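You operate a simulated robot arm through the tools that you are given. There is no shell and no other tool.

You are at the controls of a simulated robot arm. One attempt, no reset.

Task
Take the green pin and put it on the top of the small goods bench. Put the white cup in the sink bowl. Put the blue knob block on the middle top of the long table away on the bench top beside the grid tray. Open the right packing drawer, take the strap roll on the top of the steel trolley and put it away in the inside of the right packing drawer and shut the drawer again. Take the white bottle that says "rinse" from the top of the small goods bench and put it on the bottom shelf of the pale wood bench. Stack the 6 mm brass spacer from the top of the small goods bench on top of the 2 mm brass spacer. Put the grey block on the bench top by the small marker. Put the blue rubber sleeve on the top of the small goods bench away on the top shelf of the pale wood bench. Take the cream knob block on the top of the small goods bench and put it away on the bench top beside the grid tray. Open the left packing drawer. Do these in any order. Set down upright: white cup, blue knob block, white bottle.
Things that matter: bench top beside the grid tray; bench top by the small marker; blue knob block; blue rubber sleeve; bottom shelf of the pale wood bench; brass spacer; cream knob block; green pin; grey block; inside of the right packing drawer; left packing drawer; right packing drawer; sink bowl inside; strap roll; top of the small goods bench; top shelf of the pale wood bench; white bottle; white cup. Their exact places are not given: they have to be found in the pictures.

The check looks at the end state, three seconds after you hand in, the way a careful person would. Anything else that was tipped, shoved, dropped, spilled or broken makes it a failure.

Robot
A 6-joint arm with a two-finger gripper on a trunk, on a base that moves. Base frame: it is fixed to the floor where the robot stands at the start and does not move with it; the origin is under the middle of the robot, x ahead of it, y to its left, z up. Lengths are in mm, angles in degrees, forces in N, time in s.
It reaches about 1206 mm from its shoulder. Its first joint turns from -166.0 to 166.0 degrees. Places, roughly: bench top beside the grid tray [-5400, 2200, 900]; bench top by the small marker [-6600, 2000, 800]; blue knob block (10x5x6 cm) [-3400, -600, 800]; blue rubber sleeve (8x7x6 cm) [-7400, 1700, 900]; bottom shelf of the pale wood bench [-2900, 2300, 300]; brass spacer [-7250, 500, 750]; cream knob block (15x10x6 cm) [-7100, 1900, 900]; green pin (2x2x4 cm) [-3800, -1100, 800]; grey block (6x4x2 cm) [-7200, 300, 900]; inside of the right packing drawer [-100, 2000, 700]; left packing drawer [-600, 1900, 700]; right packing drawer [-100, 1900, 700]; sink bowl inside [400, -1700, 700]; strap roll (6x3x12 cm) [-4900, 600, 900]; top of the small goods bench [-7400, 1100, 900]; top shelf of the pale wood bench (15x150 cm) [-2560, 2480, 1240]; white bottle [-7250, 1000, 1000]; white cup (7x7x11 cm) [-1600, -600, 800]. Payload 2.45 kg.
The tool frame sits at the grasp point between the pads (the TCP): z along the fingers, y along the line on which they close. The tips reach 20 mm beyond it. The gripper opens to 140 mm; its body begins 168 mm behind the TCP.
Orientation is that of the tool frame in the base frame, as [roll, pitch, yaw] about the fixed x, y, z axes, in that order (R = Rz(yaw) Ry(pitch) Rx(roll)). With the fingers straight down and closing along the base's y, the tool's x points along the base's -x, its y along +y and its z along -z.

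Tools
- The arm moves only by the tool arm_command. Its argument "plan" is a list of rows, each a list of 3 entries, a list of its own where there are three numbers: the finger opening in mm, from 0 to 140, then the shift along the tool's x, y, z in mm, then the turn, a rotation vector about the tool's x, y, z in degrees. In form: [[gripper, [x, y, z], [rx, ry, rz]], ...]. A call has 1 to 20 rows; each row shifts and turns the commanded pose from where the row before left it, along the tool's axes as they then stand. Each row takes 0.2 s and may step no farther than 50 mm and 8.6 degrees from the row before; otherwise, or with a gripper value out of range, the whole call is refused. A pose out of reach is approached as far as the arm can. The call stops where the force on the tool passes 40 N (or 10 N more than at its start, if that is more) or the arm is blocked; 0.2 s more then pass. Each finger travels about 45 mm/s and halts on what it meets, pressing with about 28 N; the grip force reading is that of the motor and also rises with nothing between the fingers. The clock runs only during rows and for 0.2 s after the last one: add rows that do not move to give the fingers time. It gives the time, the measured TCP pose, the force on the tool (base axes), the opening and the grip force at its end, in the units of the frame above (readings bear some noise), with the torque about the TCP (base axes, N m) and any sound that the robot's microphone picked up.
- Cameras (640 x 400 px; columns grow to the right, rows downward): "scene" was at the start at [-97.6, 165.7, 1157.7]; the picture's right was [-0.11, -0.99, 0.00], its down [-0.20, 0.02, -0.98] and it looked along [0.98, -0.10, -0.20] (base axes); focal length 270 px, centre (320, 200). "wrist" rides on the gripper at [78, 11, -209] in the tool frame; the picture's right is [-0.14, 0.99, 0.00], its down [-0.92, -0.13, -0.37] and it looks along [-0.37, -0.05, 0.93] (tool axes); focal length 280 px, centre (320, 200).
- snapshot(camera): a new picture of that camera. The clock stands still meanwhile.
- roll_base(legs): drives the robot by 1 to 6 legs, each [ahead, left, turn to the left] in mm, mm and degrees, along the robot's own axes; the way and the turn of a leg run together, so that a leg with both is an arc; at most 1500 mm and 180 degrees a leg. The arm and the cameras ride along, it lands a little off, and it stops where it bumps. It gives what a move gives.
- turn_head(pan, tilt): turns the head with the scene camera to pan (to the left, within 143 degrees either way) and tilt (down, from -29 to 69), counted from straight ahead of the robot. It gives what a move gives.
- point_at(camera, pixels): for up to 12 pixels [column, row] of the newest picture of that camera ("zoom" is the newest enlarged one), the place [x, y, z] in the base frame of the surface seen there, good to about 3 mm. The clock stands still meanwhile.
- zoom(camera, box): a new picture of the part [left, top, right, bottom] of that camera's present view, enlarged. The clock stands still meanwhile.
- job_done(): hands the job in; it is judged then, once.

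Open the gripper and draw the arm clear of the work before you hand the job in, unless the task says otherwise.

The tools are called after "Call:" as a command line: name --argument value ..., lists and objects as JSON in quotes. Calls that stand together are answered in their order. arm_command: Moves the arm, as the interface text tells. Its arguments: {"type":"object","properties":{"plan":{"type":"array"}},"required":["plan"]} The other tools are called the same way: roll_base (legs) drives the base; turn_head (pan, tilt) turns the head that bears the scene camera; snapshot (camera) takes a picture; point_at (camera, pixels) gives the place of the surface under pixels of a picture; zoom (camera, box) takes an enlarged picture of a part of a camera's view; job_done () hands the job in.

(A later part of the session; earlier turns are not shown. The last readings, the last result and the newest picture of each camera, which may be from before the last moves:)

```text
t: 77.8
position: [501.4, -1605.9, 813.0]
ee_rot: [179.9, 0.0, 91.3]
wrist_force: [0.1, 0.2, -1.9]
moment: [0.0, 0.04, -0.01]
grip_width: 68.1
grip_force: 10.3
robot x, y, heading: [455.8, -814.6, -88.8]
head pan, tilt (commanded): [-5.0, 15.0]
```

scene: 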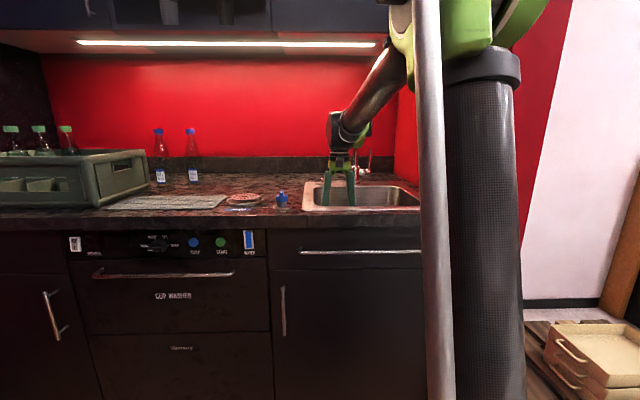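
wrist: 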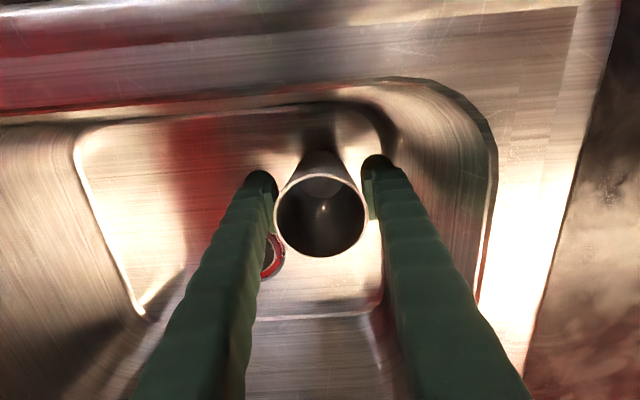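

No contact sign yet at z 813. I go on in 1 mm rows.

Call:
arm_command --plan '[[0, [0, 0, 1], [0, 0, 0]], [0, [0, 0, 1], [0, 0, 0]], [0, [0, 0, 0], [0, 0, 0]]]'

Call:
arm_command --plan '[[0, [0, 0, 1], [0, 0, 0]], [0, [0, 0, 1], [0, 0, 0]], [0, [0, 0, 0], [0, 0, 0]]]'

Call:
zoom --camera "wrist" --box '[220, 80, 420, 280]'

```text
t: 78.6
position: [500.4, -1606.8, 810.2]
ee_rot: [-180.0, 0.1, 91.3]
wrist_force: [0.5, 0.1, -1.0]
moment: [0.02, 0.0, 0.0]
grip_width: 68.2
grip_force: 10.2
robot x, y, heading: [456.8, -814.5, -88.7]
head pan, tilt (commanded): [-5.0, 15.0]
```

```text
t: 79.4
position: [500.4, -1604.6, 810.3]
ee_rot: [-180.0, 0.0, 91.5]
wrist_force: [3.7, -1.6, 8.7]
moment: [-0.04, 0.01, 0.04]
grip_width: 67.8
grip_force: 10.0
robot x, y, heading: [456.5, -812.9, -88.6]
head pan, tilt (commanded): [-5.0, 15.0]
```

```text
2.00 times, centred on (320, 180) of wrist
```

zoom: 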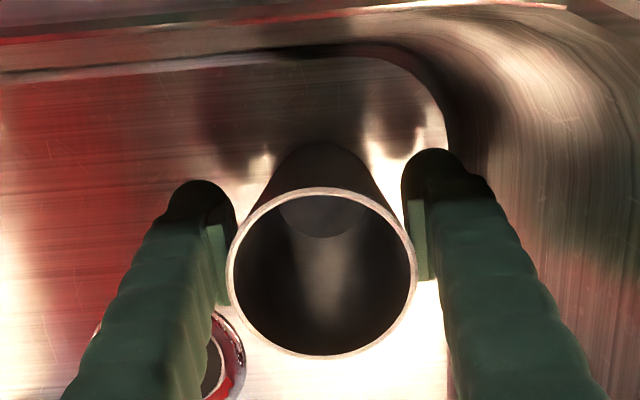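

Contact shows as +8.7 N on z: the cup base is on the floor. I back off 1 mm and open to 95 mm only, keeping the fingers off the bowl walls.

Call:
arm_command --plan '[[0, [0, 0, -1], [0, 0, 0]], [75, [0, 0, 0], [0, 0, 0]], [85, [0, 0, 0], [0, 0, 0]], [95, [0, 0, 0], [0, 0, 0]], [95, [0, 0, 0], [0, 0, 0]], [95, [0, 0, 0], [0, 0, 0]], [95, [0, 0, 0], [0, 0, 0]]]'

Call:
snapshot --camera "wrist"

```text
t: 81.0
position: [499.3, -1604.1, 809.4]
ee_rot: [180.0, 0.0, 91.2]
wrist_force: [0.8, -0.5, -0.4]
moment: [0.02, -0.01, 0.04]
grip_width: 95.0
grip_force: 0.1
robot x, y, heading: [457.6, -814.9, -88.6]
head pan, tilt (commanded): [-5.0, 15.0]
```

```text
taken
```

wrist: 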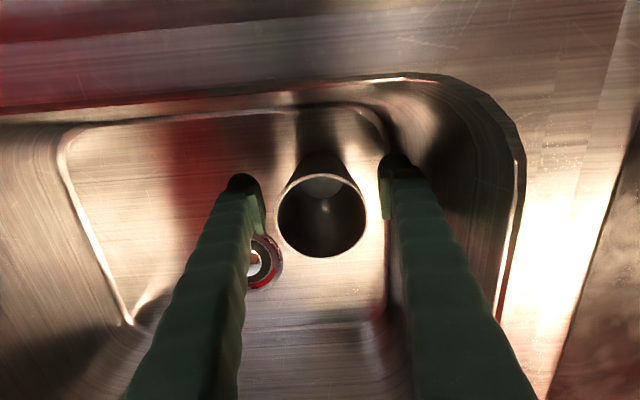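

The cup stands free and upright between the open fingers. I lift straight up and check it stays, then pull back from the faucet.

Call:
arm_command --plan '[[95, [0, 0, -15], [0, 0, 0]], [95, [0, 0, -30], [0, 0, 0]], [95, [0, 0, -40], [0, 0, 0]], [95, [0, 0, -40], [0, 0, 0]], [95, [0, 0, -40], [0, 0, 0]], [95, [0, 0, -40], [0, 0, 0]], [95, [0, 0, -40], [0, 0, 0]], [95, [0, 0, -15], [0, 0, 0]], [95, [40, 0, 0], [0, 0, 0]], [95, [50, 0, 0], [0, 0, 0]], [95, [50, 0, 0], [0, 0, 0]], [95, [50, 0, 0], [0, 0, 0]], [95, [0, 0, 0], [0, 0, 0]]]'

Call:
snapshot --camera "wrist"

Call:
snapshot --camera "scene"

```text
t: 83.8
position: [496.3, -1412.5, 1069.6]
ee_rot: [180.0, -0.1, 91.3]
wrist_force: [1.4, -0.4, -0.4]
moment: [0.01, 0.0, -0.03]
grip_width: 95.0
grip_force: 0.0
robot x, y, heading: [455.4, -814.0, -88.9]
head pan, tilt (commanded): [-5.0, 15.0]
```

```text
taken
```

wrist: 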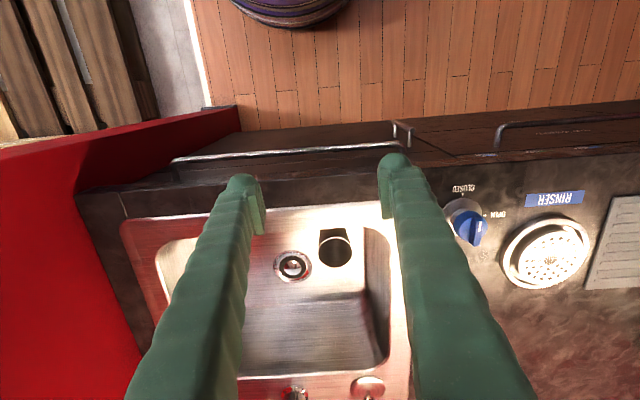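

```text
taken
```

scene: 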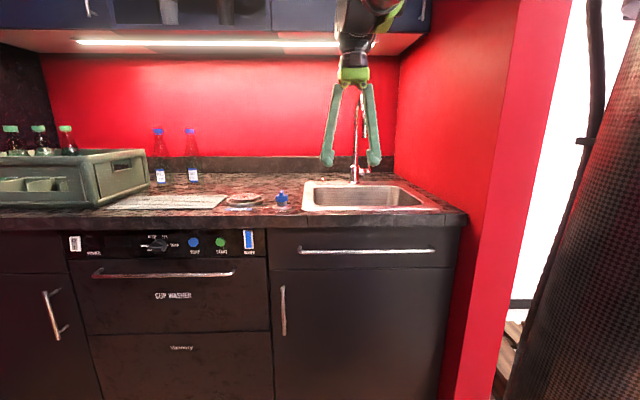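

The cup stands upright in the bowl at (334,248). Next I open both packing drawers on the way: I back out, turn toward +y and move over toward the packing bench.

Call:
roll_base --legs '[[-600, 0, 0], [0, 0, 178.8], [0, 700, 0], [500, 0, 0]]'

Call:
turn_head --pan 0 --tilt 15

Call:
snapshot --camera "scene"

```text
t: 100.3
position: [-250.8, 888.9, 1069.7]
ee_rot: [-179.9, 0.0, -92.4]
wrist_force: [-1.1, 1.1, -0.2]
moment: [-0.01, 0.02, 0.0]
grip_width: 94.9
grip_force: 0.1
robot x, y, heading: [-247.4, 291.5, 87.7]
head pan, tilt (commanded): [-5.0, 15.0]
```

```text
t: 101.0
position: [-252.7, 889.0, 1070.4]
ee_rot: [-180.0, 0.0, -92.3]
wrist_force: [0.1, -0.4, -0.4]
moment: [0.0, 0.0, 0.02]
grip_width: 95.1
grip_force: 0.0
robot x, y, heading: [-249.0, 291.7, 87.5]
head pan, tilt (commanded): [0.0, 15.0]
```

```text
taken
```

scene: 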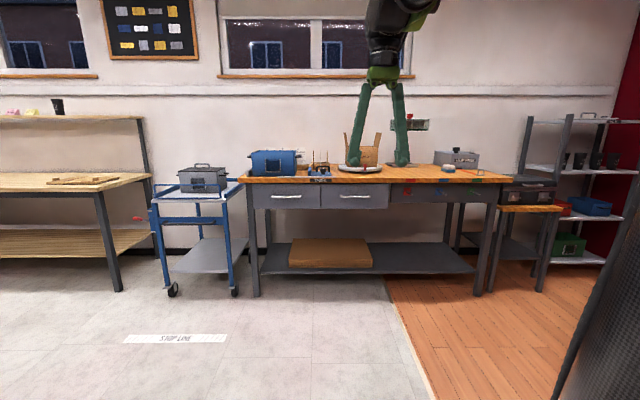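

The packing bench shows two drawers with bar handles at (293,197) and (355,197). I zoom and measure them.

Call:
zoom --camera "scene" --box '[230, 150, 410, 260]'

Call:
point_at --camera "scene" --pixels '[[273, 197], [293, 197], [313, 197], [341, 196], [355, 196], [369, 196], [262, 205], [330, 200], [383, 200], [300, 182], [355, 182], [438, 200]]'

```text
3.56 times, centred on (320, 205) of scene
```

zoom: 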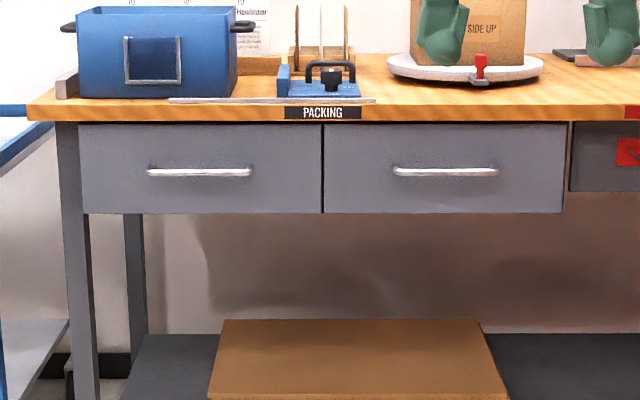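

```text
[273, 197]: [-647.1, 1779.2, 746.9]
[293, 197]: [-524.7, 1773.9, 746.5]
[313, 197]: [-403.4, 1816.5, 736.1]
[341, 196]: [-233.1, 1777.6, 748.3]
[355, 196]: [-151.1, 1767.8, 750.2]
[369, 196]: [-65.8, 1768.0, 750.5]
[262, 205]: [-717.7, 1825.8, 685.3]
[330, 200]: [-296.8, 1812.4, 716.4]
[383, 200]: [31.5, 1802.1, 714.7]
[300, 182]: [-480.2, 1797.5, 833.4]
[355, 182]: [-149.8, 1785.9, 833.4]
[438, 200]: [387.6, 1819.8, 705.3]
```

Left handle bar runs about x -655 to -480 at y 1775, z 748; the right one x -236 to -63. I will grip them with the hand horizontal, so in free space I first reach forward 300 mm and pitch the hand up to point ahead.

Call:
arm_command --plan '[[95, [-50, 0, 0], [0, 0, 0]], [95, [-50, 0, 0], [0, 0, 0]], [95, [-50, 0, 0], [0, 0, 0]], [95, [-50, 0, 0], [0, 0, 0]], [95, [-50, 0, 0], [0, 0, 0]], [95, [0, 0, 0], [0, -8.2, 0]], [95, [0, 0, 0], [0, -8.2, 0]], [95, [0, 0, 0], [0, -8.2, 0]], [95, [0, 0, 0], [0, -8.2, 0]], [95, [0, 0, 0], [0, -8.2, 0]], [95, [0, 0, 0], [0, -8.2, 0]], [95, [0, 0, 0], [0, -8.2, 0]], [95, [0, 0, 0], [0, -8.2, 0]], [95, [0, 0, 0], [0, -8.2, 0]], [95, [0, 0, 0], [0, -8.2, 0]], [95, [0, 0, 0], [0, -8, 0]], [95, [0, 0, 0], [0, 0, 0]]]'

Call:
snapshot --camera "scene"

```text
t: 104.6
position: [-238.5, 1140.5, 1070.5]
ee_rot: [-180.0, 87.1, -92.7]
wrist_force: [0.6, 0.1, 0.6]
moment: [-0.02, 0.03, 0.02]
grip_width: 95.0
grip_force: 0.0
robot x, y, heading: [-247.4, 289.1, 87.8]
head pan, tilt (commanded): [0.0, 15.0]
```

```text
taken
```

scene: 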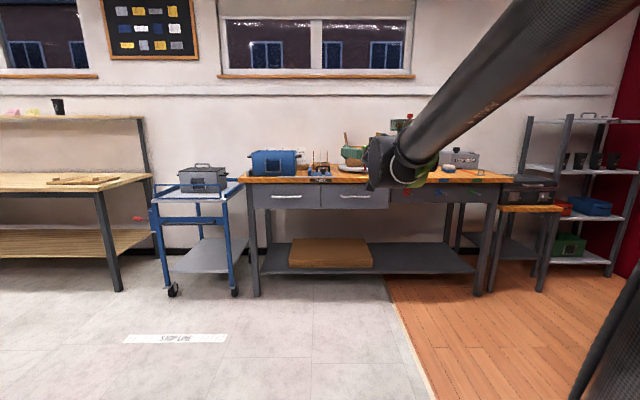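

The hand now points ahead, 3 degrees low. I roll it 90 degrees about its own axis so the fingers close vertically, and level it.

Call:
arm_command --plan '[[95, [0, 0, 0], [0, 0, 8.2]], [95, [0, 0, 0], [0, 0, 8.2]], [95, [0, 0, 0], [0, 0, 8.2]], [95, [0, 0, 0], [0, 0, 8.2]], [95, [0, 0, 0], [0, 0, 8.2]], [95, [0, 0, 0], [0, 0, 8.2]], [95, [0, 0, 0], [0, 0, 8.2]], [95, [0, 0, 0], [0, 0, 8.2]], [95, [0, 0, 0], [0, 0, 8.2]], [95, [0, 0, 0], [0, 0, 8.2]], [95, [0, 0, 0], [0, 0, 8]], [95, [0, 0, 0], [-2.9, 0, 0]], [95, [0, 0, 0], [0, 0, 0]]]'

Call:
snapshot --camera "scene"

Call:
snapshot --camera "wrist"

```text
t: 107.4
position: [-247.3, 1139.1, 1065.4]
ee_rot: [90.7, -0.1, 178.8]
wrist_force: [0.5, -0.2, 0.8]
moment: [0.0, 0.01, 0.02]
grip_width: 95.2
grip_force: 0.1
out of reach, approached as far as the arm can: row 12
robot x, y, heading: [-246.7, 288.1, 87.5]
head pan, tilt (commanded): [0.0, 15.0]
```

```text
taken
```

scene: 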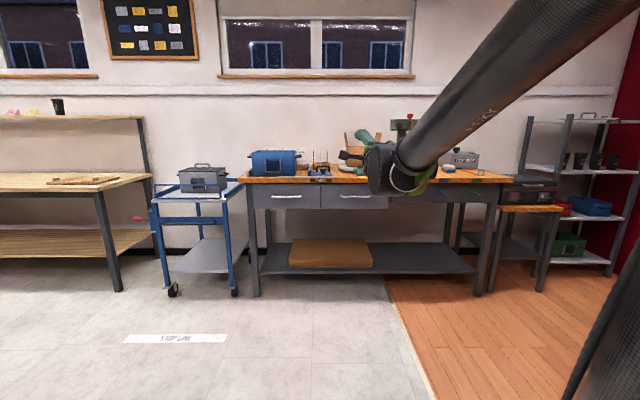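

```text
taken
```

wrist: 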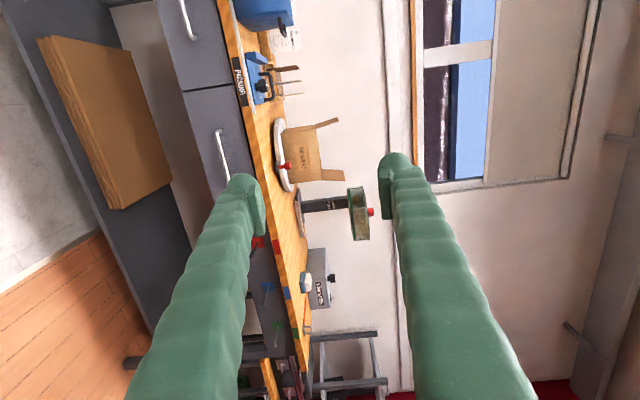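

The hand is level with fingers closing vertically. I lower it to handle height (z 748) and shift 97 mm to the right to line up with the right drawer handle.

Call:
arm_command --plan '[[95, [-10, -40, 0], [0, 0, 0]], [95, [-10, -40, 0], [0, 0, 0]], [95, [-15, -40, 0], [0, 0, 0]], [95, [-15, -40, 0], [0, 0, 0]], [95, [-15, -40, 0], [0, 0, 0]], [95, [-15, -40, 0], [0, 0, 0]], [95, [-10, -40, 0], [0, 0, 0]], [95, [-7, -37, 0], [0, 0, 0]], [95, [0, 0, 0], [0, 0, 0]]]'

Call:
snapshot --camera "scene"

Call:
snapshot --camera "wrist"

```text
t: 109.4
position: [-144.3, 1153.0, 753.8]
ee_rot: [87.1, 0.0, 177.7]
wrist_force: [0.9, -0.2, 0.1]
moment: [0.03, 0.0, 0.05]
grip_width: 95.2
grip_force: 0.1
out of reach, approached as far as the arm can: row 1
robot x, y, heading: [-251.2, 290.7, 87.7]
head pan, tilt (commanded): [0.0, 15.0]
```

```text
taken
```

scene: 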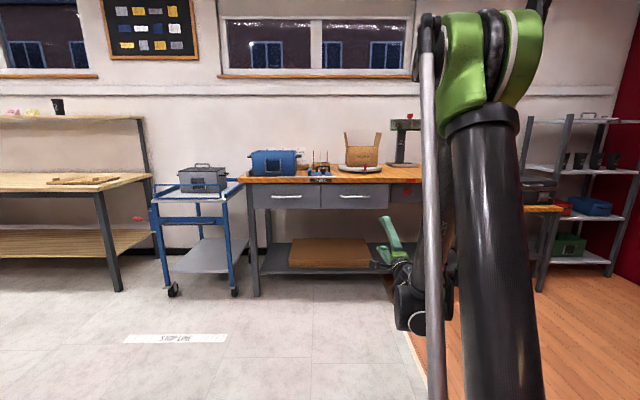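

```text
taken
```

wrist: 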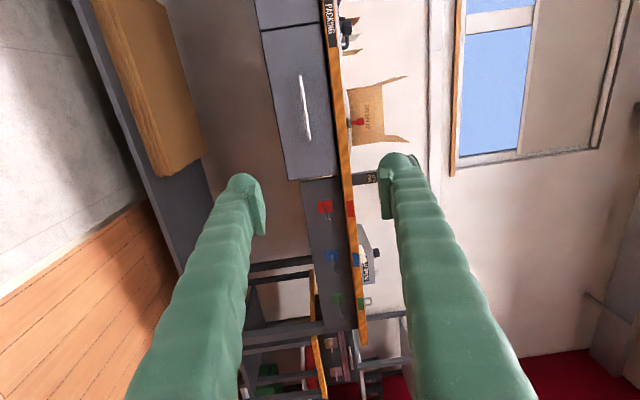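

I measure the right drawer handle from the wrist view, where it appears at (300-308, 75-140).

Call:
point_at --camera "wrist" --pixels '[[300, 78], [303, 105], [307, 136], [290, 110], [320, 110], [285, 60], [300, 175], [335, 105]]'

Call:
zoom --camera "wrist" --box '[240, 40, 380, 200]'

```text
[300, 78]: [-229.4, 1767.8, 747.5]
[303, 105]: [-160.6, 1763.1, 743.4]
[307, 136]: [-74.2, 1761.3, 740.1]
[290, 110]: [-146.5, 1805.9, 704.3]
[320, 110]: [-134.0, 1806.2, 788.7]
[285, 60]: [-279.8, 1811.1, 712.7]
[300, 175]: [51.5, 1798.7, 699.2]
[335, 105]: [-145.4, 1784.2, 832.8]
```

```text
2.50 times, centred on (310, 120) of wrist
```

zoom: 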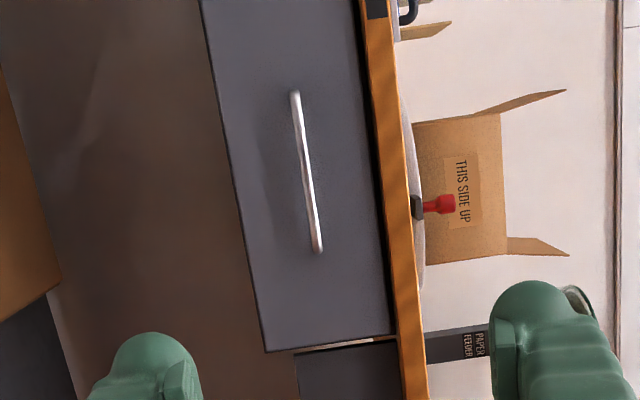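

Handle bar centre is about [-152,1768,745], the drawer face at y 1806 and the bench edge overhead at y 1784. I narrow the opening to 50 mm to stay under the top, level the hand, and drive 470 mm ahead.

Call:
arm_command --plan '[[70, [0, 0, 0], [2.9, 0, 0]], [50, [0, 0, 0], [0, 0, 0]], [50, [0, 0, 0], [0, 0, 0]]]'

Call:
roll_base --legs '[[460, 0, 0]]'

Call:
snapshot --camera "wrist"

Call:
turn_head --pan 0 --tilt 25

Call:
snapshot --camera "scene"

```text
t: 110.2
position: [-145.2, 1153.4, 753.0]
ee_rot: [89.1, 0.2, 177.4]
wrist_force: [0.2, -0.7, -0.6]
moment: [-0.03, 0.01, 0.01]
grip_width: 49.8
grip_force: 0.0
robot x, y, heading: [-247.7, 293.3, 87.6]
head pan, tilt (commanded): [0.0, 15.0]
```

```text
t: 112.9
position: [-140.8, 1609.1, 754.0]
ee_rot: [89.1, 0.0, 178.2]
wrist_force: [-0.2, 0.1, -0.5]
moment: [0.05, 0.02, -0.05]
grip_width: 50.0
grip_force: 0.1
robot x, y, heading: [-230.4, 748.5, 88.2]
head pan, tilt (commanded): [0.0, 15.0]
```

```text
taken
```

wrist: 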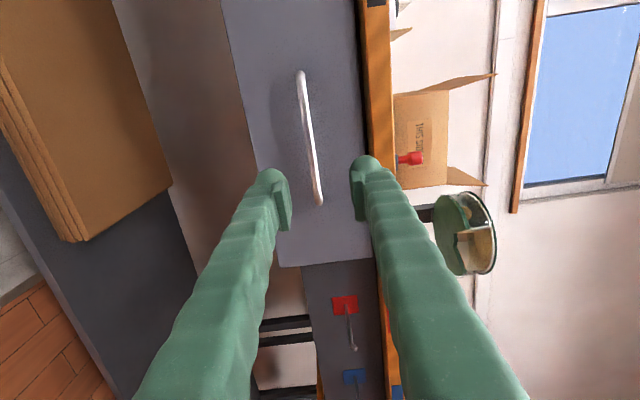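

```text
t: 113.7
position: [-140.6, 1609.4, 753.2]
ee_rot: [89.1, 0.1, 178.3]
wrist_force: [-0.6, -0.7, 0.8]
moment: [-0.03, 0.04, 0.02]
grip_width: 49.8
grip_force: 0.2
robot x, y, heading: [-232.1, 747.0, 88.3]
head pan, tilt (commanded): [0.0, 25.0]
```

```text
taken
```

scene: 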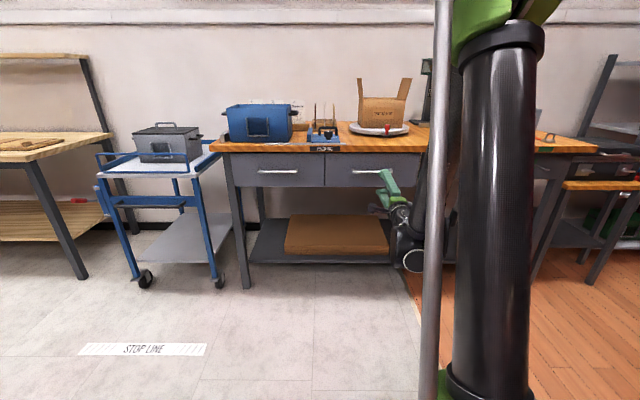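

The hand is 160 mm short of the handle, which is seen between the fingers at (300-320, 72-203). I measure it once more.

Call:
point_at --camera "wrist" --pixels '[[302, 85], [308, 130], [313, 165], [319, 198], [290, 130], [335, 140], [368, 140]]'

```text
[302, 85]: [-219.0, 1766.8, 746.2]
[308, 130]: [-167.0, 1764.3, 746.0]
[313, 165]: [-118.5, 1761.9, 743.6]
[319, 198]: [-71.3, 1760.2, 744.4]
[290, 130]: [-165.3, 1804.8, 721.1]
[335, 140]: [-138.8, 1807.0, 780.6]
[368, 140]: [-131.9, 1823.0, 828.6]
```

I shift to handle height (z 745), go forward 159 mm so the bar sits between the pads, then look.

Call:
arm_command --plan '[[50, [12, -10.5, 0], [0, 0, 0]], [50, [0, 0, 35], [0, 0, 0]], [50, [0, 0, 35], [0, 0, 0]], [50, [0, 0, 35], [0, 0, 0]], [50, [0, 0, 25], [0, 0, 0]], [50, [0, 0, 15], [0, 0, 0]], [50, [0, 0, 10], [0, 0, 0]], [50, [0, 0, 4], [0, 0, 0]], [50, [0, 0, 0], [0, 0, 0]]]'

Call:
snapshot --camera "wrist"

```text
t: 115.7
position: [-147.7, 1770.8, 745.3]
ee_rot: [89.1, 0.1, 178.3]
wrist_force: [-0.3, 0.3, 0.2]
moment: [0.0, 0.02, 0.0]
grip_width: 50.1
grip_force: 0.0
robot x, y, heading: [-234.7, 750.3, 88.3]
head pan, tilt (commanded): [0.0, 25.0]
```

```text
taken
```

wrist: 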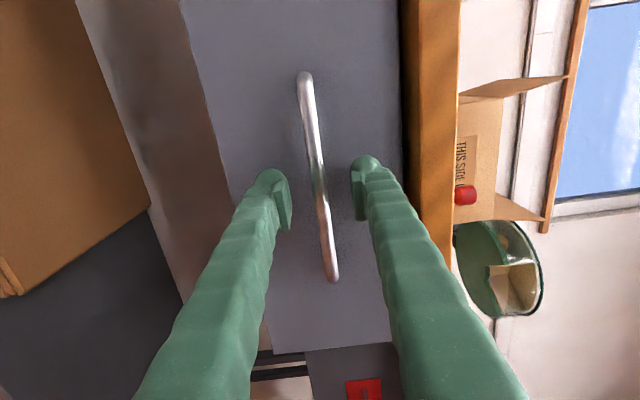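

The bar lies right between the pads at (318,180). I close the gripper on it.

Call:
arm_command --plan '[[30, [0, 0, 0], [0, 0, 0]], [10, [0, 0, 0], [0, 0, 0]], [0, [0, 0, 0], [0, 0, 0]], [0, [0, 0, 0], [0, 0, 0]], [0, [0, 0, 0], [0, 0, 0]], [0, [0, 0, 0], [0, 0, 0]]]'

Call:
arm_command --plan '[[0, [0, 0, -4], [0, 0, 0]], [0, [0, 0, -8], [0, 0, 0]], [0, [0, 0, -10], [0, 0, 0]], [0, [0, 0, -12], [0, 0, 0]], [0, [0, 0, -12], [0, 0, 0]], [0, [0, 0, 0], [0, 0, 0]]]'

Call:
snapshot --camera "wrist"

```text
t: 117.0
position: [-147.7, 1770.1, 745.7]
ee_rot: [89.1, 0.1, 178.2]
wrist_force: [0.7, 1.3, 10.8]
moment: [0.05, 0.15, 0.02]
grip_width: 7.0
grip_force: 35.2
robot x, y, heading: [-234.8, 747.8, 88.4]
head pan, tilt (commanded): [0.0, 25.0]
```

```text
t: 118.5
position: [-149.2, 1723.6, 744.8]
ee_rot: [89.1, 0.1, 178.3]
wrist_force: [-1.7, -1.7, -16.6]
moment: [0.0, 0.17, 0.07]
grip_width: 7.1
grip_force: 35.4
robot x, y, heading: [-231.0, 745.8, 88.6]
head pan, tilt (commanded): [0.0, 25.0]
```

```text
taken
```

wrist: 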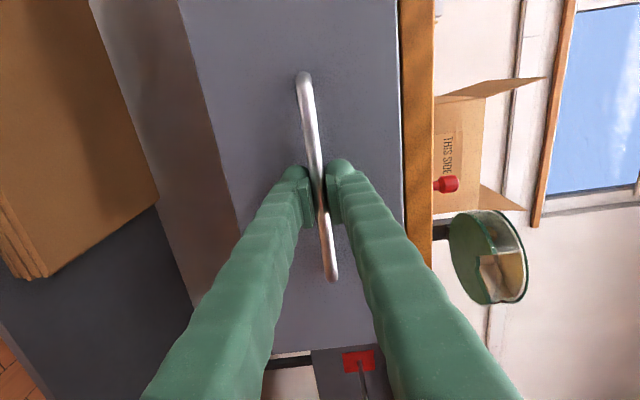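

The drawer follows (47 mm open), with a -16.6 N vertical load. I ease the hand down half a millimetre and keep pulling in small steps.

Call:
arm_command --plan '[[0, [0, -0.5, 0], [0, 0, 0]], [0, [0, 0, -10], [0, 0, 0]], [0, [0, 0, -12], [0, 0, 0]], [0, [0, 0, -12], [0, 0, 0]], [0, [0, 0, -12], [0, 0, 0]], [0, [0, 0, -12], [0, 0, 0]], [0, [0, 0, 0], [0, 0, 0]]]'

```text
t: 120.0
position: [-150.4, 1665.1, 745.4]
ee_rot: [89.0, 0.1, 178.2]
wrist_force: [-6.4, 1.0, 30.7]
moment: [0.05, 0.17, 0.18]
grip_width: 7.1
grip_force: 35.7
robot x, y, heading: [-231.8, 746.5, 88.4]
head pan, tilt (commanded): [0.0, 25.0]
```

The vertical load is now +30.7 N, since pulling along the slightly raised hand axis sinks it. I lift 0.9 mm and add a small upward part to each pulling row.

Call:
arm_command --plan '[[0, [0, 0.9, 0], [0, 0, 0]], [0, [0, 0.15, -10], [0, 0, 0]], [0, [0, 0.2, -12], [0, 0, 0]], [0, [0, 0.2, -12], [0, 0, 0]], [0, [0, 0, 0], [0, 0, 0]]]'

```text
t: 121.2
position: [-151.0, 1630.6, 745.4]
ee_rot: [89.1, 0.1, 178.2]
wrist_force: [-7.6, 1.7, -0.9]
moment: [0.02, 0.24, -0.01]
grip_width: 7.4
grip_force: 34.9
robot x, y, heading: [-231.3, 744.4, 88.1]
head pan, tilt (commanded): [0.0, 25.0]
```

The loads are small now and the drawer is open about 140 mm. I keep pulling with the same correction.

Call:
arm_command --plan '[[0, [0, 0.16, -10], [0, 0, 0]], [0, [0, 0.22, -14], [0, 0, 0]], [0, [0, 0.22, -14], [0, 0, 0]], [0, [0, 0.22, -14], [0, 0, 0]], [0, [0, 0.22, -14], [0, 0, 0]], [0, [0, 0.22, -14], [0, 0, 0]], [0, [0, 0.22, -14], [0, 0, 0]], [0, [0, 0.16, -10], [0, 0, 0]], [0, [0, 0, 0], [0, 0, 0]]]'

Call:
snapshot --camera "scene"

```text
t: 122.5
position: [-154.8, 1568.5, 744.3]
ee_rot: [89.2, 0.2, 178.2]
wrist_force: [-0.8, -0.9, -30.0]
moment: [-0.03, 0.33, -0.16]
grip_width: 7.0
grip_force: 35.2
out of reach, approached as far as the arm can: row 5, 6
robot x, y, heading: [-235.3, 745.8, 88.3]
head pan, tilt (commanded): [0.0, 25.0]
stopped in row 6: the force on the tool passed its limit at 46 N (the readings are from after the stop); the commanded pose is now the measured one
```

```text
taken
```

scene: 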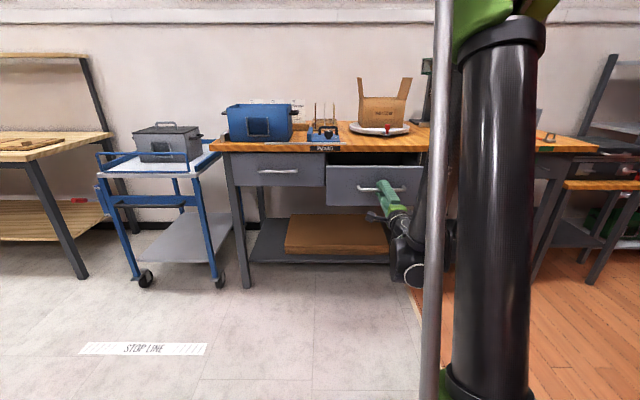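

The arm reached its near limit at 200 mm open and the load rose to -30 N. I relieve the load by easing down and then pull on by driving the base back in short legs.

Call:
arm_command --plan '[[0, [0, -0.8, 0], [0, 0, 0]], [0, [0, 0, 0], [0, 0, 0]]]'

Call:
roll_base --legs '[[-60, 0, 0]]'

```text
t: 122.8
position: [-154.9, 1567.4, 744.8]
ee_rot: [89.1, 0.3, 178.2]
wrist_force: [-0.6, 1.5, -40.0]
moment: [-0.02, 0.39, -0.17]
grip_width: 6.9
grip_force: 34.9
out of reach, approached as far as the arm can: row 1
robot x, y, heading: [-232.3, 749.1, 88.5]
head pan, tilt (commanded): [0.0, 25.0]
stopped in row 1: the force on the tool passed its limit at 60 N (the readings are from after the stop); the commanded pose is now the measured one
```

```text
t: 123.7
position: [-155.0, 1526.2, 745.6]
ee_rot: [89.1, 0.3, 178.2]
wrist_force: [-0.9, 0.5, -29.5]
moment: [-0.02, 0.36, 0.0]
grip_width: 7.4
grip_force: 35.3
robot x, y, heading: [-240.3, 708.0, 88.7]
head pan, tilt (commanded): [0.0, 25.0]
stopped in leg 1: the force on the tool passed its limit at 54 N (the readings are from after the stop); the commanded pose is now the measured one
```

The base pulled it to about 245 mm open before the load limit. I open the fingers to drop the strain and look at the drawer.

Call:
arm_command --plan '[[10, [0, 0, 0], [0, 0, 0]], [30, [0, 0, 0], [0, 0, 0]], [50, [0, 0, 0], [0, 0, 0]], [50, [0, 0, 0], [0, 0, 0]], [50, [0, 0, 0], [0, 0, 0]]]'

Call:
snapshot --camera "wrist"

Call:
snapshot --camera "scene"

```text
t: 124.9
position: [-155.6, 1525.0, 746.9]
ee_rot: [89.0, 0.4, 178.2]
wrist_force: [-0.9, 0.6, 0.3]
moment: [0.0, 0.0, 0.04]
grip_width: 49.9
grip_force: 0.0
robot x, y, heading: [-233.2, 707.6, 88.5]
head pan, tilt (commanded): [0.0, 25.0]
```

```text
taken
```

wrist: 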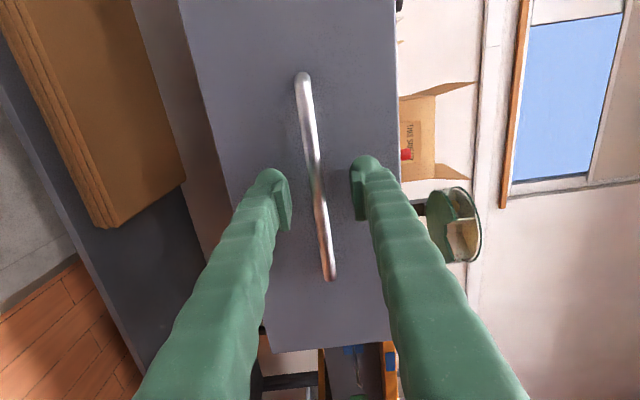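

```text
taken
```

scene: 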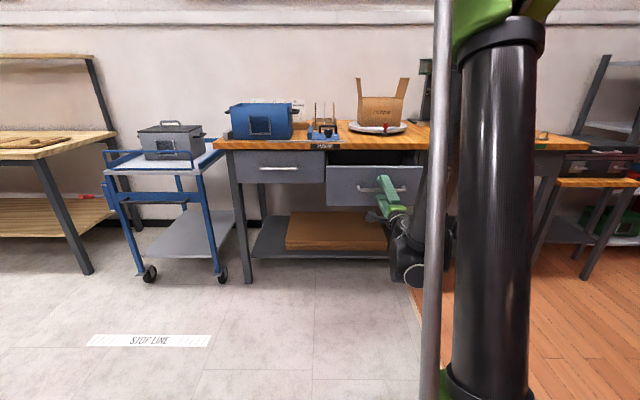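

The drawer is well open (front face moved about 245 mm). To open it further within the arm's comfortable range I drive back 180 mm and will regrip with the arm stretched out.

Call:
roll_base --legs '[[-180, 0, 0]]'

Call:
snapshot --camera "wrist"

Call:
point_at --camera "wrist" --pixels '[[303, 85], [309, 130], [314, 165], [319, 198], [290, 130], [335, 140]]'

```text
t: 126.4
position: [-159.1, 1342.6, 746.6]
ee_rot: [88.9, 0.3, 178.1]
wrist_force: [-0.1, -0.8, 0.6]
moment: [0.0, -0.02, -0.02]
grip_width: 50.1
grip_force: 0.0
robot x, y, heading: [-241.4, 524.3, 88.5]
head pan, tilt (commanded): [0.0, 25.0]
```

```text
taken
```

wrist: 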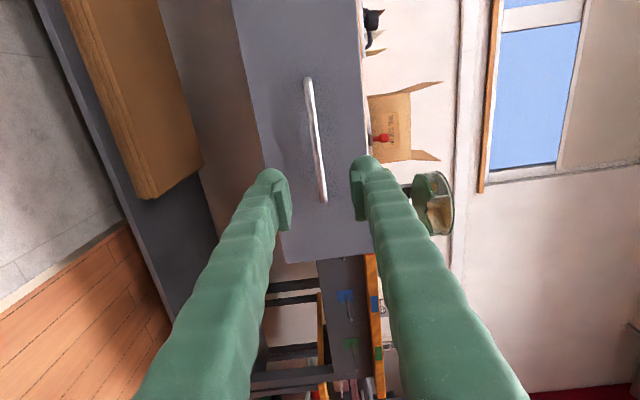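

```text
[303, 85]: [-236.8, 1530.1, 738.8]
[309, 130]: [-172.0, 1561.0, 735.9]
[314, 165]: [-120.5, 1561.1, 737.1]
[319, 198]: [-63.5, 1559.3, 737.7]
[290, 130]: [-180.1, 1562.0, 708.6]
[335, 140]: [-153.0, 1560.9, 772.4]
```

The handle is at y about 1524, z 745. I reach forward 181 mm and grip again.

Call:
arm_command --plan '[[50, [0, -5, 30], [0, 0, 0]], [50, [0, 0, 35], [0, 0, 0]], [50, [0, 0, 35], [0, 0, 0]], [50, [0, 0, 35], [0, 0, 0]], [50, [0, 0, 25], [0, 0, 0]], [50, [0, 0, 15], [0, 0, 0]], [50, [0, 0, 7], [0, 0, 0]], [50, [0, 0, 0], [0, 0, 0]], [25, [0, 0, 0], [0, 0, 0]], [5, [0, 0, 0], [0, 0, 0]], [0, [0, 0, 0], [0, 0, 0]], [0, [0, 0, 0], [0, 0, 0]], [0, [0, 0, 0], [0, 0, 0]], [0, [0, 0, 0], [0, 0, 0]]]'

Call:
snapshot --camera "wrist"

```text
t: 129.4
position: [-153.0, 1523.7, 744.7]
ee_rot: [89.0, 0.4, 178.1]
wrist_force: [0.0, 1.2, 9.1]
moment: [0.02, 0.4, 0.01]
grip_width: 7.1
grip_force: 35.2
robot x, y, heading: [-242.6, 526.1, 88.4]
head pan, tilt (commanded): [0.0, 25.0]
```

```text
taken
```

wrist: 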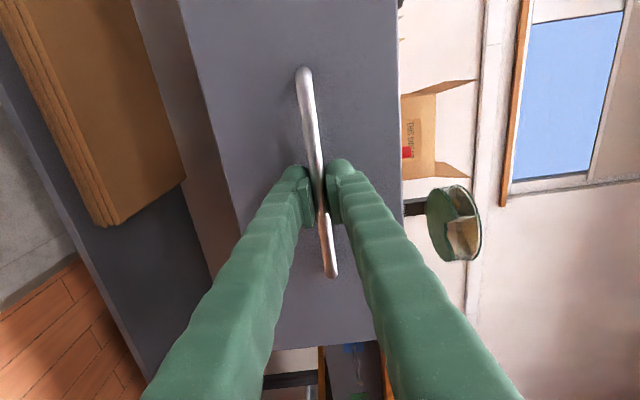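

Gripped again at 7 mm. I pull about 100 mm in small rows with the height correction.

Call:
arm_command --plan '[[0, [0, 0.1, -5], [0, 0, 0]], [0, [0, 0.18, -10], [0, 0, 0]], [0, [0, 0.2, -12], [0, 0, 0]], [0, [0, 0.2, -12], [0, 0, 0]], [0, [0, 0.2, -12], [0, 0, 0]], [0, [0, 0, 0], [0, 0, 0]]]'

Call:
arm_command --plan '[[0, [0, 0.1, -5], [0, 0, 0]], [0, [0, 0.18, -10], [0, 0, 0]], [0, [0, 0.18, -10], [0, 0, 0]], [0, [0, 0.18, -10], [0, 0, 0]], [0, [0, 0.18, -10], [0, 0, 0]], [0, [0, 0, 0], [0, 0, 0]]]'

```text
t: 130.8
position: [-153.9, 1477.5, 744.6]
ee_rot: [89.0, 0.4, 178.1]
wrist_force: [-7.6, 0.2, 8.6]
moment: [0.03, 0.39, 0.3]
grip_width: 7.3
grip_force: 35.1
robot x, y, heading: [-240.3, 521.7, 88.4]
head pan, tilt (commanded): [0.0, 25.0]
```

```text
t: 131.4
position: [-154.6, 1469.6, 744.4]
ee_rot: [89.0, 0.2, 178.1]
wrist_force: [-0.2, 0.6, 7.7]
moment: [0.03, 0.36, -0.01]
grip_width: 7.5
grip_force: 35.4
robot x, y, heading: [-243.3, 524.7, 88.1]
head pan, tilt (commanded): [0.0, 25.0]
stopped in row 2: the force on the tool passed its limit at 49 N (the readings are from after the stop); the commanded pose is now the measured one
```

The pull stopped hard at 300 mm of travel: the drawer is at its end stop, fully open. I release, back off and move over to the left drawer.

Call:
arm_command --plan '[[20, [0, 0, 0], [0, 0, 0]], [50, [0, 0, 0], [0, 0, 0]], [50, [0, 0, 0], [0, 0, 0]], [50, [0, 0, 0], [0, 0, 0]]]'

Call:
roll_base --legs '[[-120, 0, 0], [0, 415, 0]]'

Call:
snapshot --camera "wrist"

Call:
snapshot --camera "scene"

```text
t: 132.4
position: [-154.9, 1469.0, 745.1]
ee_rot: [89.0, 0.4, 178.1]
wrist_force: [-0.4, 0.1, -0.6]
moment: [0.0, -0.02, 0.02]
grip_width: 50.3
grip_force: 0.0
robot x, y, heading: [-239.7, 522.6, 88.4]
head pan, tilt (commanded): [0.0, 25.0]
```

```text
t: 135.8
position: [-578.3, 1358.7, 744.0]
ee_rot: [89.0, 0.3, 178.4]
wrist_force: [0.5, -0.1, -0.3]
moment: [-0.06, 0.02, 0.03]
grip_width: 50.1
grip_force: 0.2
robot x, y, heading: [-659.4, 414.0, 88.9]
head pan, tilt (commanded): [0.0, 25.0]
```

```text
taken
```

wrist: 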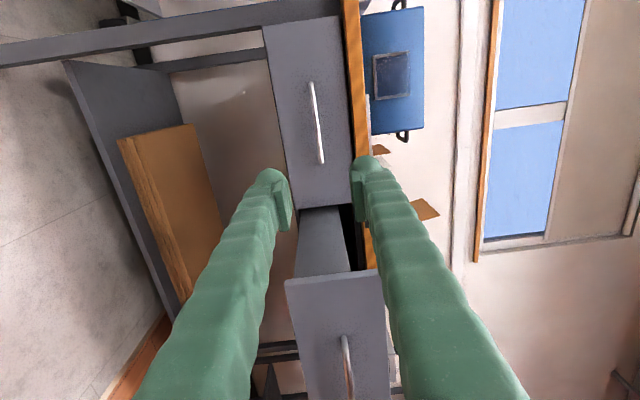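

```text
taken
```

scene: 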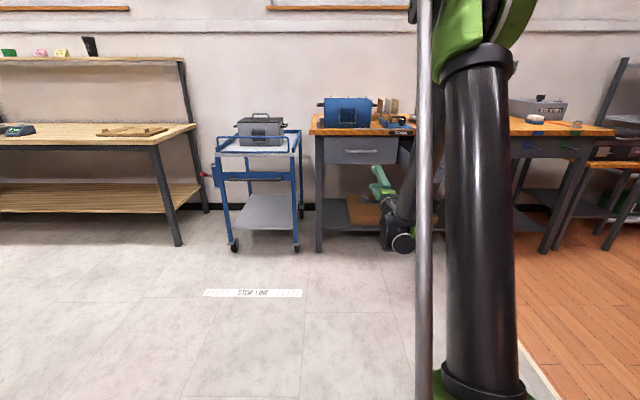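

The left handle is visible at (312-322, 82-163). I measure it, then drive closer.

Call:
point_at --camera "wrist" --pixels '[[313, 88], [316, 115], [318, 135], [321, 158], [300, 115], [335, 120]]'

Call:
roll_base --legs '[[300, 0, 0]]'

Call:
snapshot --camera "wrist"

```text
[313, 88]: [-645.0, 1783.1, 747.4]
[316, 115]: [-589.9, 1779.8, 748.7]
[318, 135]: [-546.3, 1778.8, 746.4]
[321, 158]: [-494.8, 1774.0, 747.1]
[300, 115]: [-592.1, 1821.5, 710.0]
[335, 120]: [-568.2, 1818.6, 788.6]
```

```text
t: 137.8
position: [-567.5, 1656.4, 743.7]
ee_rot: [89.0, 0.3, 178.2]
wrist_force: [0.3, -0.1, 0.1]
moment: [-0.04, 0.01, 0.0]
grip_width: 50.2
grip_force: 0.1
robot x, y, heading: [-649.0, 715.2, 88.7]
head pan, tilt (commanded): [0.0, 25.0]
```

```text
taken
```

wrist: 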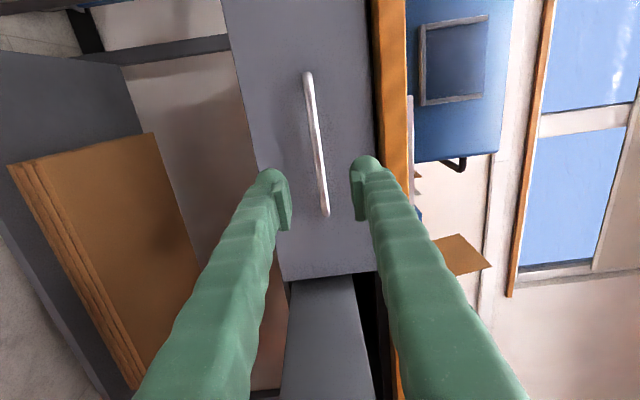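

The handle centre is about [-568,1784,747]; I reach forward 127 mm and grip.

Call:
arm_command --plan '[[50, [2, 0.6, 25], [0, 0, 0]], [50, [2, 0, 30], [0, 0, 0]], [50, [0, 0, 30], [0, 0, 0]], [50, [0, 0, 22], [0, 0, 0]], [50, [0, 0, 14], [0, 0, 0]], [50, [0, 0, 6], [0, 0, 0]], [50, [0, 0, 0], [0, 0, 0]], [25, [0, 0, 0], [0, 0, 0]], [5, [0, 0, 0], [0, 0, 0]], [0, [0, 0, 0], [0, 0, 0]], [0, [0, 0, 0], [0, 0, 0]], [0, [0, 0, 0], [0, 0, 0]], [0, [0, 0, 0], [0, 0, 0]]]'

Call:
snapshot --camera "wrist"

```text
t: 140.2
position: [-566.8, 1783.6, 744.5]
ee_rot: [89.1, 0.3, 178.1]
wrist_force: [-0.3, -0.3, -28.0]
moment: [0.0, 0.33, 0.11]
grip_width: 7.3
grip_force: 28.2
robot x, y, heading: [-650.0, 709.6, 88.3]
head pan, tilt (commanded): [0.0, 25.0]
stopped in row 11: the force on the tool passed its limit at 45 N (the readings are from after the stop); the commanded pose is now the measured one
```

```text
taken
```

wrist: 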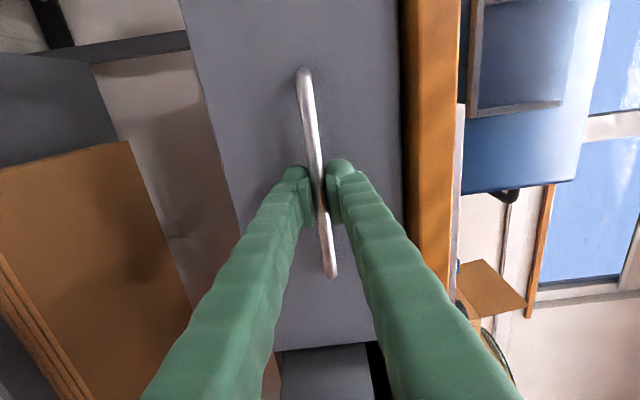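

The grip closed on the bar with -28 N vertical load, so the bar is about 0.8 mm lower. I ease down and re-read.

Call:
arm_command --plan '[[0, [0, -0.5, 0], [0, 0, 0]], [0, [0, 0, 0], [0, 0, 0]]]'

```text
t: 140.8
position: [-566.4, 1783.7, 744.9]
ee_rot: [89.1, 0.2, 178.1]
wrist_force: [-0.4, -1.7, -25.2]
moment: [-0.01, 0.4, 0.0]
grip_width: 7.3
grip_force: 35.8
robot x, y, heading: [-647.7, 710.1, 88.4]
head pan, tilt (commanded): [0.0, 25.0]
```

Call:
arm_command --plan '[[0, [0, -0.7, 0], [0, 0, 0]], [0, [0, 0, 0], [0, 0, 0]]]'

```text
t: 141.4
position: [-566.6, 1784.4, 745.3]
ee_rot: [89.0, 0.3, 178.2]
wrist_force: [-3.1, 1.5, -11.7]
moment: [-0.01, 0.4, 0.09]
grip_width: 7.1
grip_force: 35.3
robot x, y, heading: [-650.6, 711.1, 88.4]
head pan, tilt (commanded): [0.0, 25.0]
```

The load is down to -12 N, so I start pulling in small rows with the height correction.

Call:
arm_command --plan '[[0, [0, 0, -5], [0, 0, 0]], [0, [0, 0.14, -10], [0, 0, 0]], [0, [0, 0.2, -12], [0, 0, 0]], [0, [0, 0.2, -12], [0, 0, 0]], [0, [0, 0.2, -12], [0, 0, 0]], [0, [0, 0, 0], [0, 0, 0]]]'

```text
t: 142.8
position: [-568.5, 1732.1, 744.5]
ee_rot: [89.0, 0.4, 178.2]
wrist_force: [-6.9, -0.2, -1.5]
moment: [0.03, 0.38, 0.05]
grip_width: 7.3
grip_force: 35.5
robot x, y, heading: [-648.2, 714.6, 88.7]
head pan, tilt (commanded): [0.0, 25.0]
```

The drawer follows with low loads. I keep on pulling.

Call:
arm_command --plan '[[0, [0, 0.1, -6], [0, 0, 0]], [0, [0, 0.2, -12], [0, 0, 0]], [0, [0, 0.2, -12], [0, 0, 0]], [0, [0, 0.2, -12], [0, 0, 0]], [0, [0, 0.2, -12], [0, 0, 0]], [0, [0, 0.2, -12], [0, 0, 0]], [0, [0, 0, 0], [0, 0, 0]]]'

Call:
arm_command --plan '[[0, [0, 0.1, -6], [0, 0, 0]], [0, [0, 0.2, -12], [0, 0, 0]], [0, [0, 0.2, -12], [0, 0, 0]], [0, [0, 0.2, -12], [0, 0, 0]], [0, [0, 0.2, -12], [0, 0, 0]], [0, [0, 0, 0], [0, 0, 0]]]'

```text
t: 144.4
position: [-569.7, 1666.1, 745.3]
ee_rot: [89.0, 0.3, 178.2]
wrist_force: [-9.3, 0.7, -15.7]
moment: [0.0, 0.41, 0.02]
grip_width: 7.2
grip_force: 35.0
robot x, y, heading: [-650.9, 712.6, 88.8]
head pan, tilt (commanded): [0.0, 25.0]
```

```text
t: 145.8
position: [-572.9, 1611.1, 744.4]
ee_rot: [88.9, 0.2, 178.2]
wrist_force: [-11.5, -1.2, -9.4]
moment: [-0.01, 0.42, 0.15]
grip_width: 7.0
grip_force: 35.4
robot x, y, heading: [-648.8, 713.1, 88.2]
head pan, tilt (commanded): [0.0, 25.0]
```

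Open 173 mm now and near the arm's inner limit; loads are small, so I pull the rest by driving the base back in short legs.

Call:
roll_base --legs '[[-60, 0, 0]]'

```text
t: 146.8
position: [-573.3, 1550.9, 744.5]
ee_rot: [89.0, 0.2, 178.3]
wrist_force: [-21.8, 2.5, -7.3]
moment: [0.0, 0.48, 0.14]
grip_width: 7.1
grip_force: 35.7
robot x, y, heading: [-653.4, 654.8, 88.7]
head pan, tilt (commanded): [0.0, 25.0]
```

The base pull works: 233 mm open. I relieve the sideways load by 1 mm and pull on.

Call:
arm_command --plan '[[0, [1, 0, 0], [0, 0, 0]], [0, [0, 0, 0], [0, 0, 0]]]'

Call:
roll_base --legs '[[-50, 0, 0]]'

Call:
roll_base --legs '[[-30, 0, 0]]'

```text
t: 147.4
position: [-574.3, 1549.6, 744.9]
ee_rot: [89.0, 0.3, 178.2]
wrist_force: [3.0, 0.3, -8.7]
moment: [0.02, 0.34, -0.09]
grip_width: 7.1
grip_force: 35.2
robot x, y, heading: [-648.3, 648.6, 88.2]
head pan, tilt (commanded): [0.0, 25.0]
```

```text
t: 148.3
position: [-577.0, 1501.8, 745.3]
ee_rot: [89.0, 0.2, 178.2]
wrist_force: [-3.7, 1.7, -11.1]
moment: [-0.01, 0.41, 0.04]
grip_width: 7.2
grip_force: 35.1
robot x, y, heading: [-652.3, 600.2, 88.5]
head pan, tilt (commanded): [0.0, 25.0]
```

```text
t: 149.2
position: [-577.6, 1481.9, 745.6]
ee_rot: [89.0, 0.1, 178.2]
wrist_force: [0.0, 1.2, -9.8]
moment: [-0.04, 0.57, 0.04]
grip_width: 8.0
grip_force: 35.8
robot x, y, heading: [-653.4, 577.7, 88.6]
head pan, tilt (commanded): [0.0, 25.0]
stopped in leg 1: the force on the tool passed its limit at 90 N (the readings are from after the stop); the commanded pose is now the measured one
```

The left drawer hit its end stop at about 302 mm. I release and drive back, then look at both drawers.

Call:
arm_command --plan '[[20, [0, 0, 0], [0, 0, 0]], [50, [0, 0, 0], [0, 0, 0]], [60, [0, 0, 0], [0, 0, 0]], [60, [0, 0, 0], [0, 0, 0]]]'

Call:
roll_base --legs '[[-350, 0, 0]]'

Call:
turn_head --pan -5 --tilt 25

Call:
snapshot --camera "scene"

Call:
snapshot --camera "wrist"

```text
t: 150.2
position: [-576.9, 1481.9, 744.9]
ee_rot: [89.0, 0.2, 178.3]
wrist_force: [0.1, 0.7, -0.6]
moment: [0.0, 0.0, -0.03]
grip_width: 60.2
grip_force: 0.0
robot x, y, heading: [-656.6, 577.5, 88.6]
head pan, tilt (commanded): [0.0, 25.0]
```

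```text
t: 152.5
position: [-584.5, 1129.6, 745.6]
ee_rot: [89.0, 0.2, 178.1]
wrist_force: [-0.4, 0.9, -0.6]
moment: [-0.04, -0.03, 0.04]
grip_width: 60.0
grip_force: 0.1
robot x, y, heading: [-667.0, 227.5, 88.2]
head pan, tilt (commanded): [0.0, 25.0]
```

```text
t: 153.2
position: [-585.5, 1130.4, 745.0]
ee_rot: [89.0, 0.1, 178.2]
wrist_force: [0.7, -0.7, 0.3]
moment: [0.01, -0.05, 0.02]
grip_width: 60.1
grip_force: 0.1
robot x, y, heading: [-668.5, 227.7, 88.3]
head pan, tilt (commanded): [-5.0, 25.0]
```

```text
taken
```

scene: 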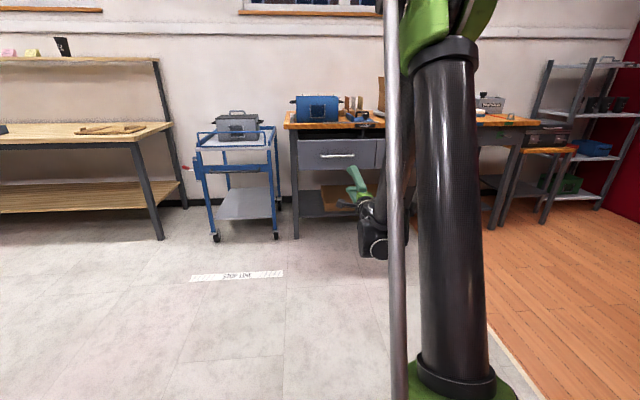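

```text
taken
```

wrist: 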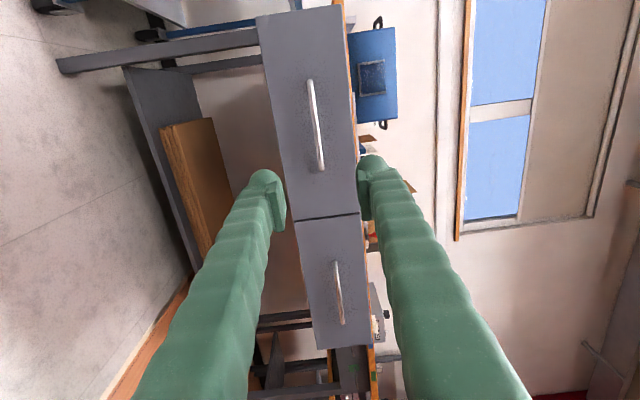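

Both drawers are open as wanted. In this free space I raise the hand and turn it back to fingers-down.

Call:
arm_command --plan '[[60, [0, 40, 0], [0, 0, 0]], [60, [0, 40, 0], [0, 0, 0]], [60, [0, 40, 0], [0, 0, 0]], [60, [0, 40, 0], [0, 0, 0]], [60, [0, 40, 0], [0, 0, 0]], [60, [0, 40, 0], [0, 0, 0]], [60, [0, 40, 0], [0, 0, 0]], [60, [0, 0, 0], [8.2, 0, 0]], [60, [0, 0, 0], [8.2, 0, 0]], [60, [0, 0, 0], [8.2, 0, 0]], [60, [0, 0, 0], [8.2, 0, 0]], [60, [0, 0, 0], [8.2, 0, 0]], [60, [0, 0, 0], [8.2, 0, 0]], [60, [0, 0, 0], [8.2, 0, 0]], [60, [0, 0, 0], [8.2, 0, 0]], [60, [0, 0, 0], [8.2, 0, 0]], [60, [0, 0, 0], [8.2, 0, 0]], [60, [0, 0, 0], [7, 0, 0]], [60, [0, 0, 0], [0, 0, 0]]]'

Call:
arm_command --plan '[[60, [0, 0, 0], [0, 0, -8.2]], [60, [0, 0, 0], [0, 0, -8.2]], [60, [0, 0, 0], [0, 0, -8.2]], [60, [0, 0, 0], [0, 0, -8.2]], [60, [0, 0, 0], [0, 0, -8.2]], [60, [0, 0, 0], [0, 0, -8.2]], [60, [0, 0, 0], [0, 0, -8.2]], [60, [0, 0, 0], [0, 0, -8.2]], [60, [0, 0, 0], [0, 0, -8.2]], [60, [0, 0, 0], [0, 0, -8.2]], [60, [0, 0, 0], [0, 0, -8]], [60, [0, 0, 0], [0, 0, 0]]]'

Call:
snapshot --camera "scene"

```text
t: 157.2
position: [-586.3, 1125.5, 1024.6]
ee_rot: [178.0, 0.2, 178.0]
wrist_force: [0.4, 0.2, 1.2]
moment: [0.01, 0.0, 0.01]
grip_width: 60.0
grip_force: 0.1
out of reach, approached as far as the arm can: row 8, 9
robot x, y, heading: [-665.0, 227.2, 88.4]
head pan, tilt (commanded): [-5.0, 25.0]
```

```text
t: 159.8
position: [-586.9, 1125.5, 1025.5]
ee_rot: [-179.9, 2.0, -91.9]
wrist_force: [1.1, -0.3, -0.2]
moment: [0.0, 0.02, 0.0]
grip_width: 60.3
grip_force: 0.1
robot x, y, heading: [-665.8, 226.7, 88.2]
head pan, tilt (commanded): [-5.0, 25.0]
```

```text
taken
```

scene: 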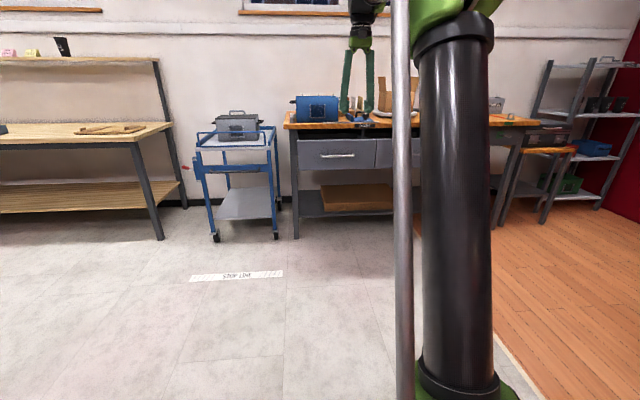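

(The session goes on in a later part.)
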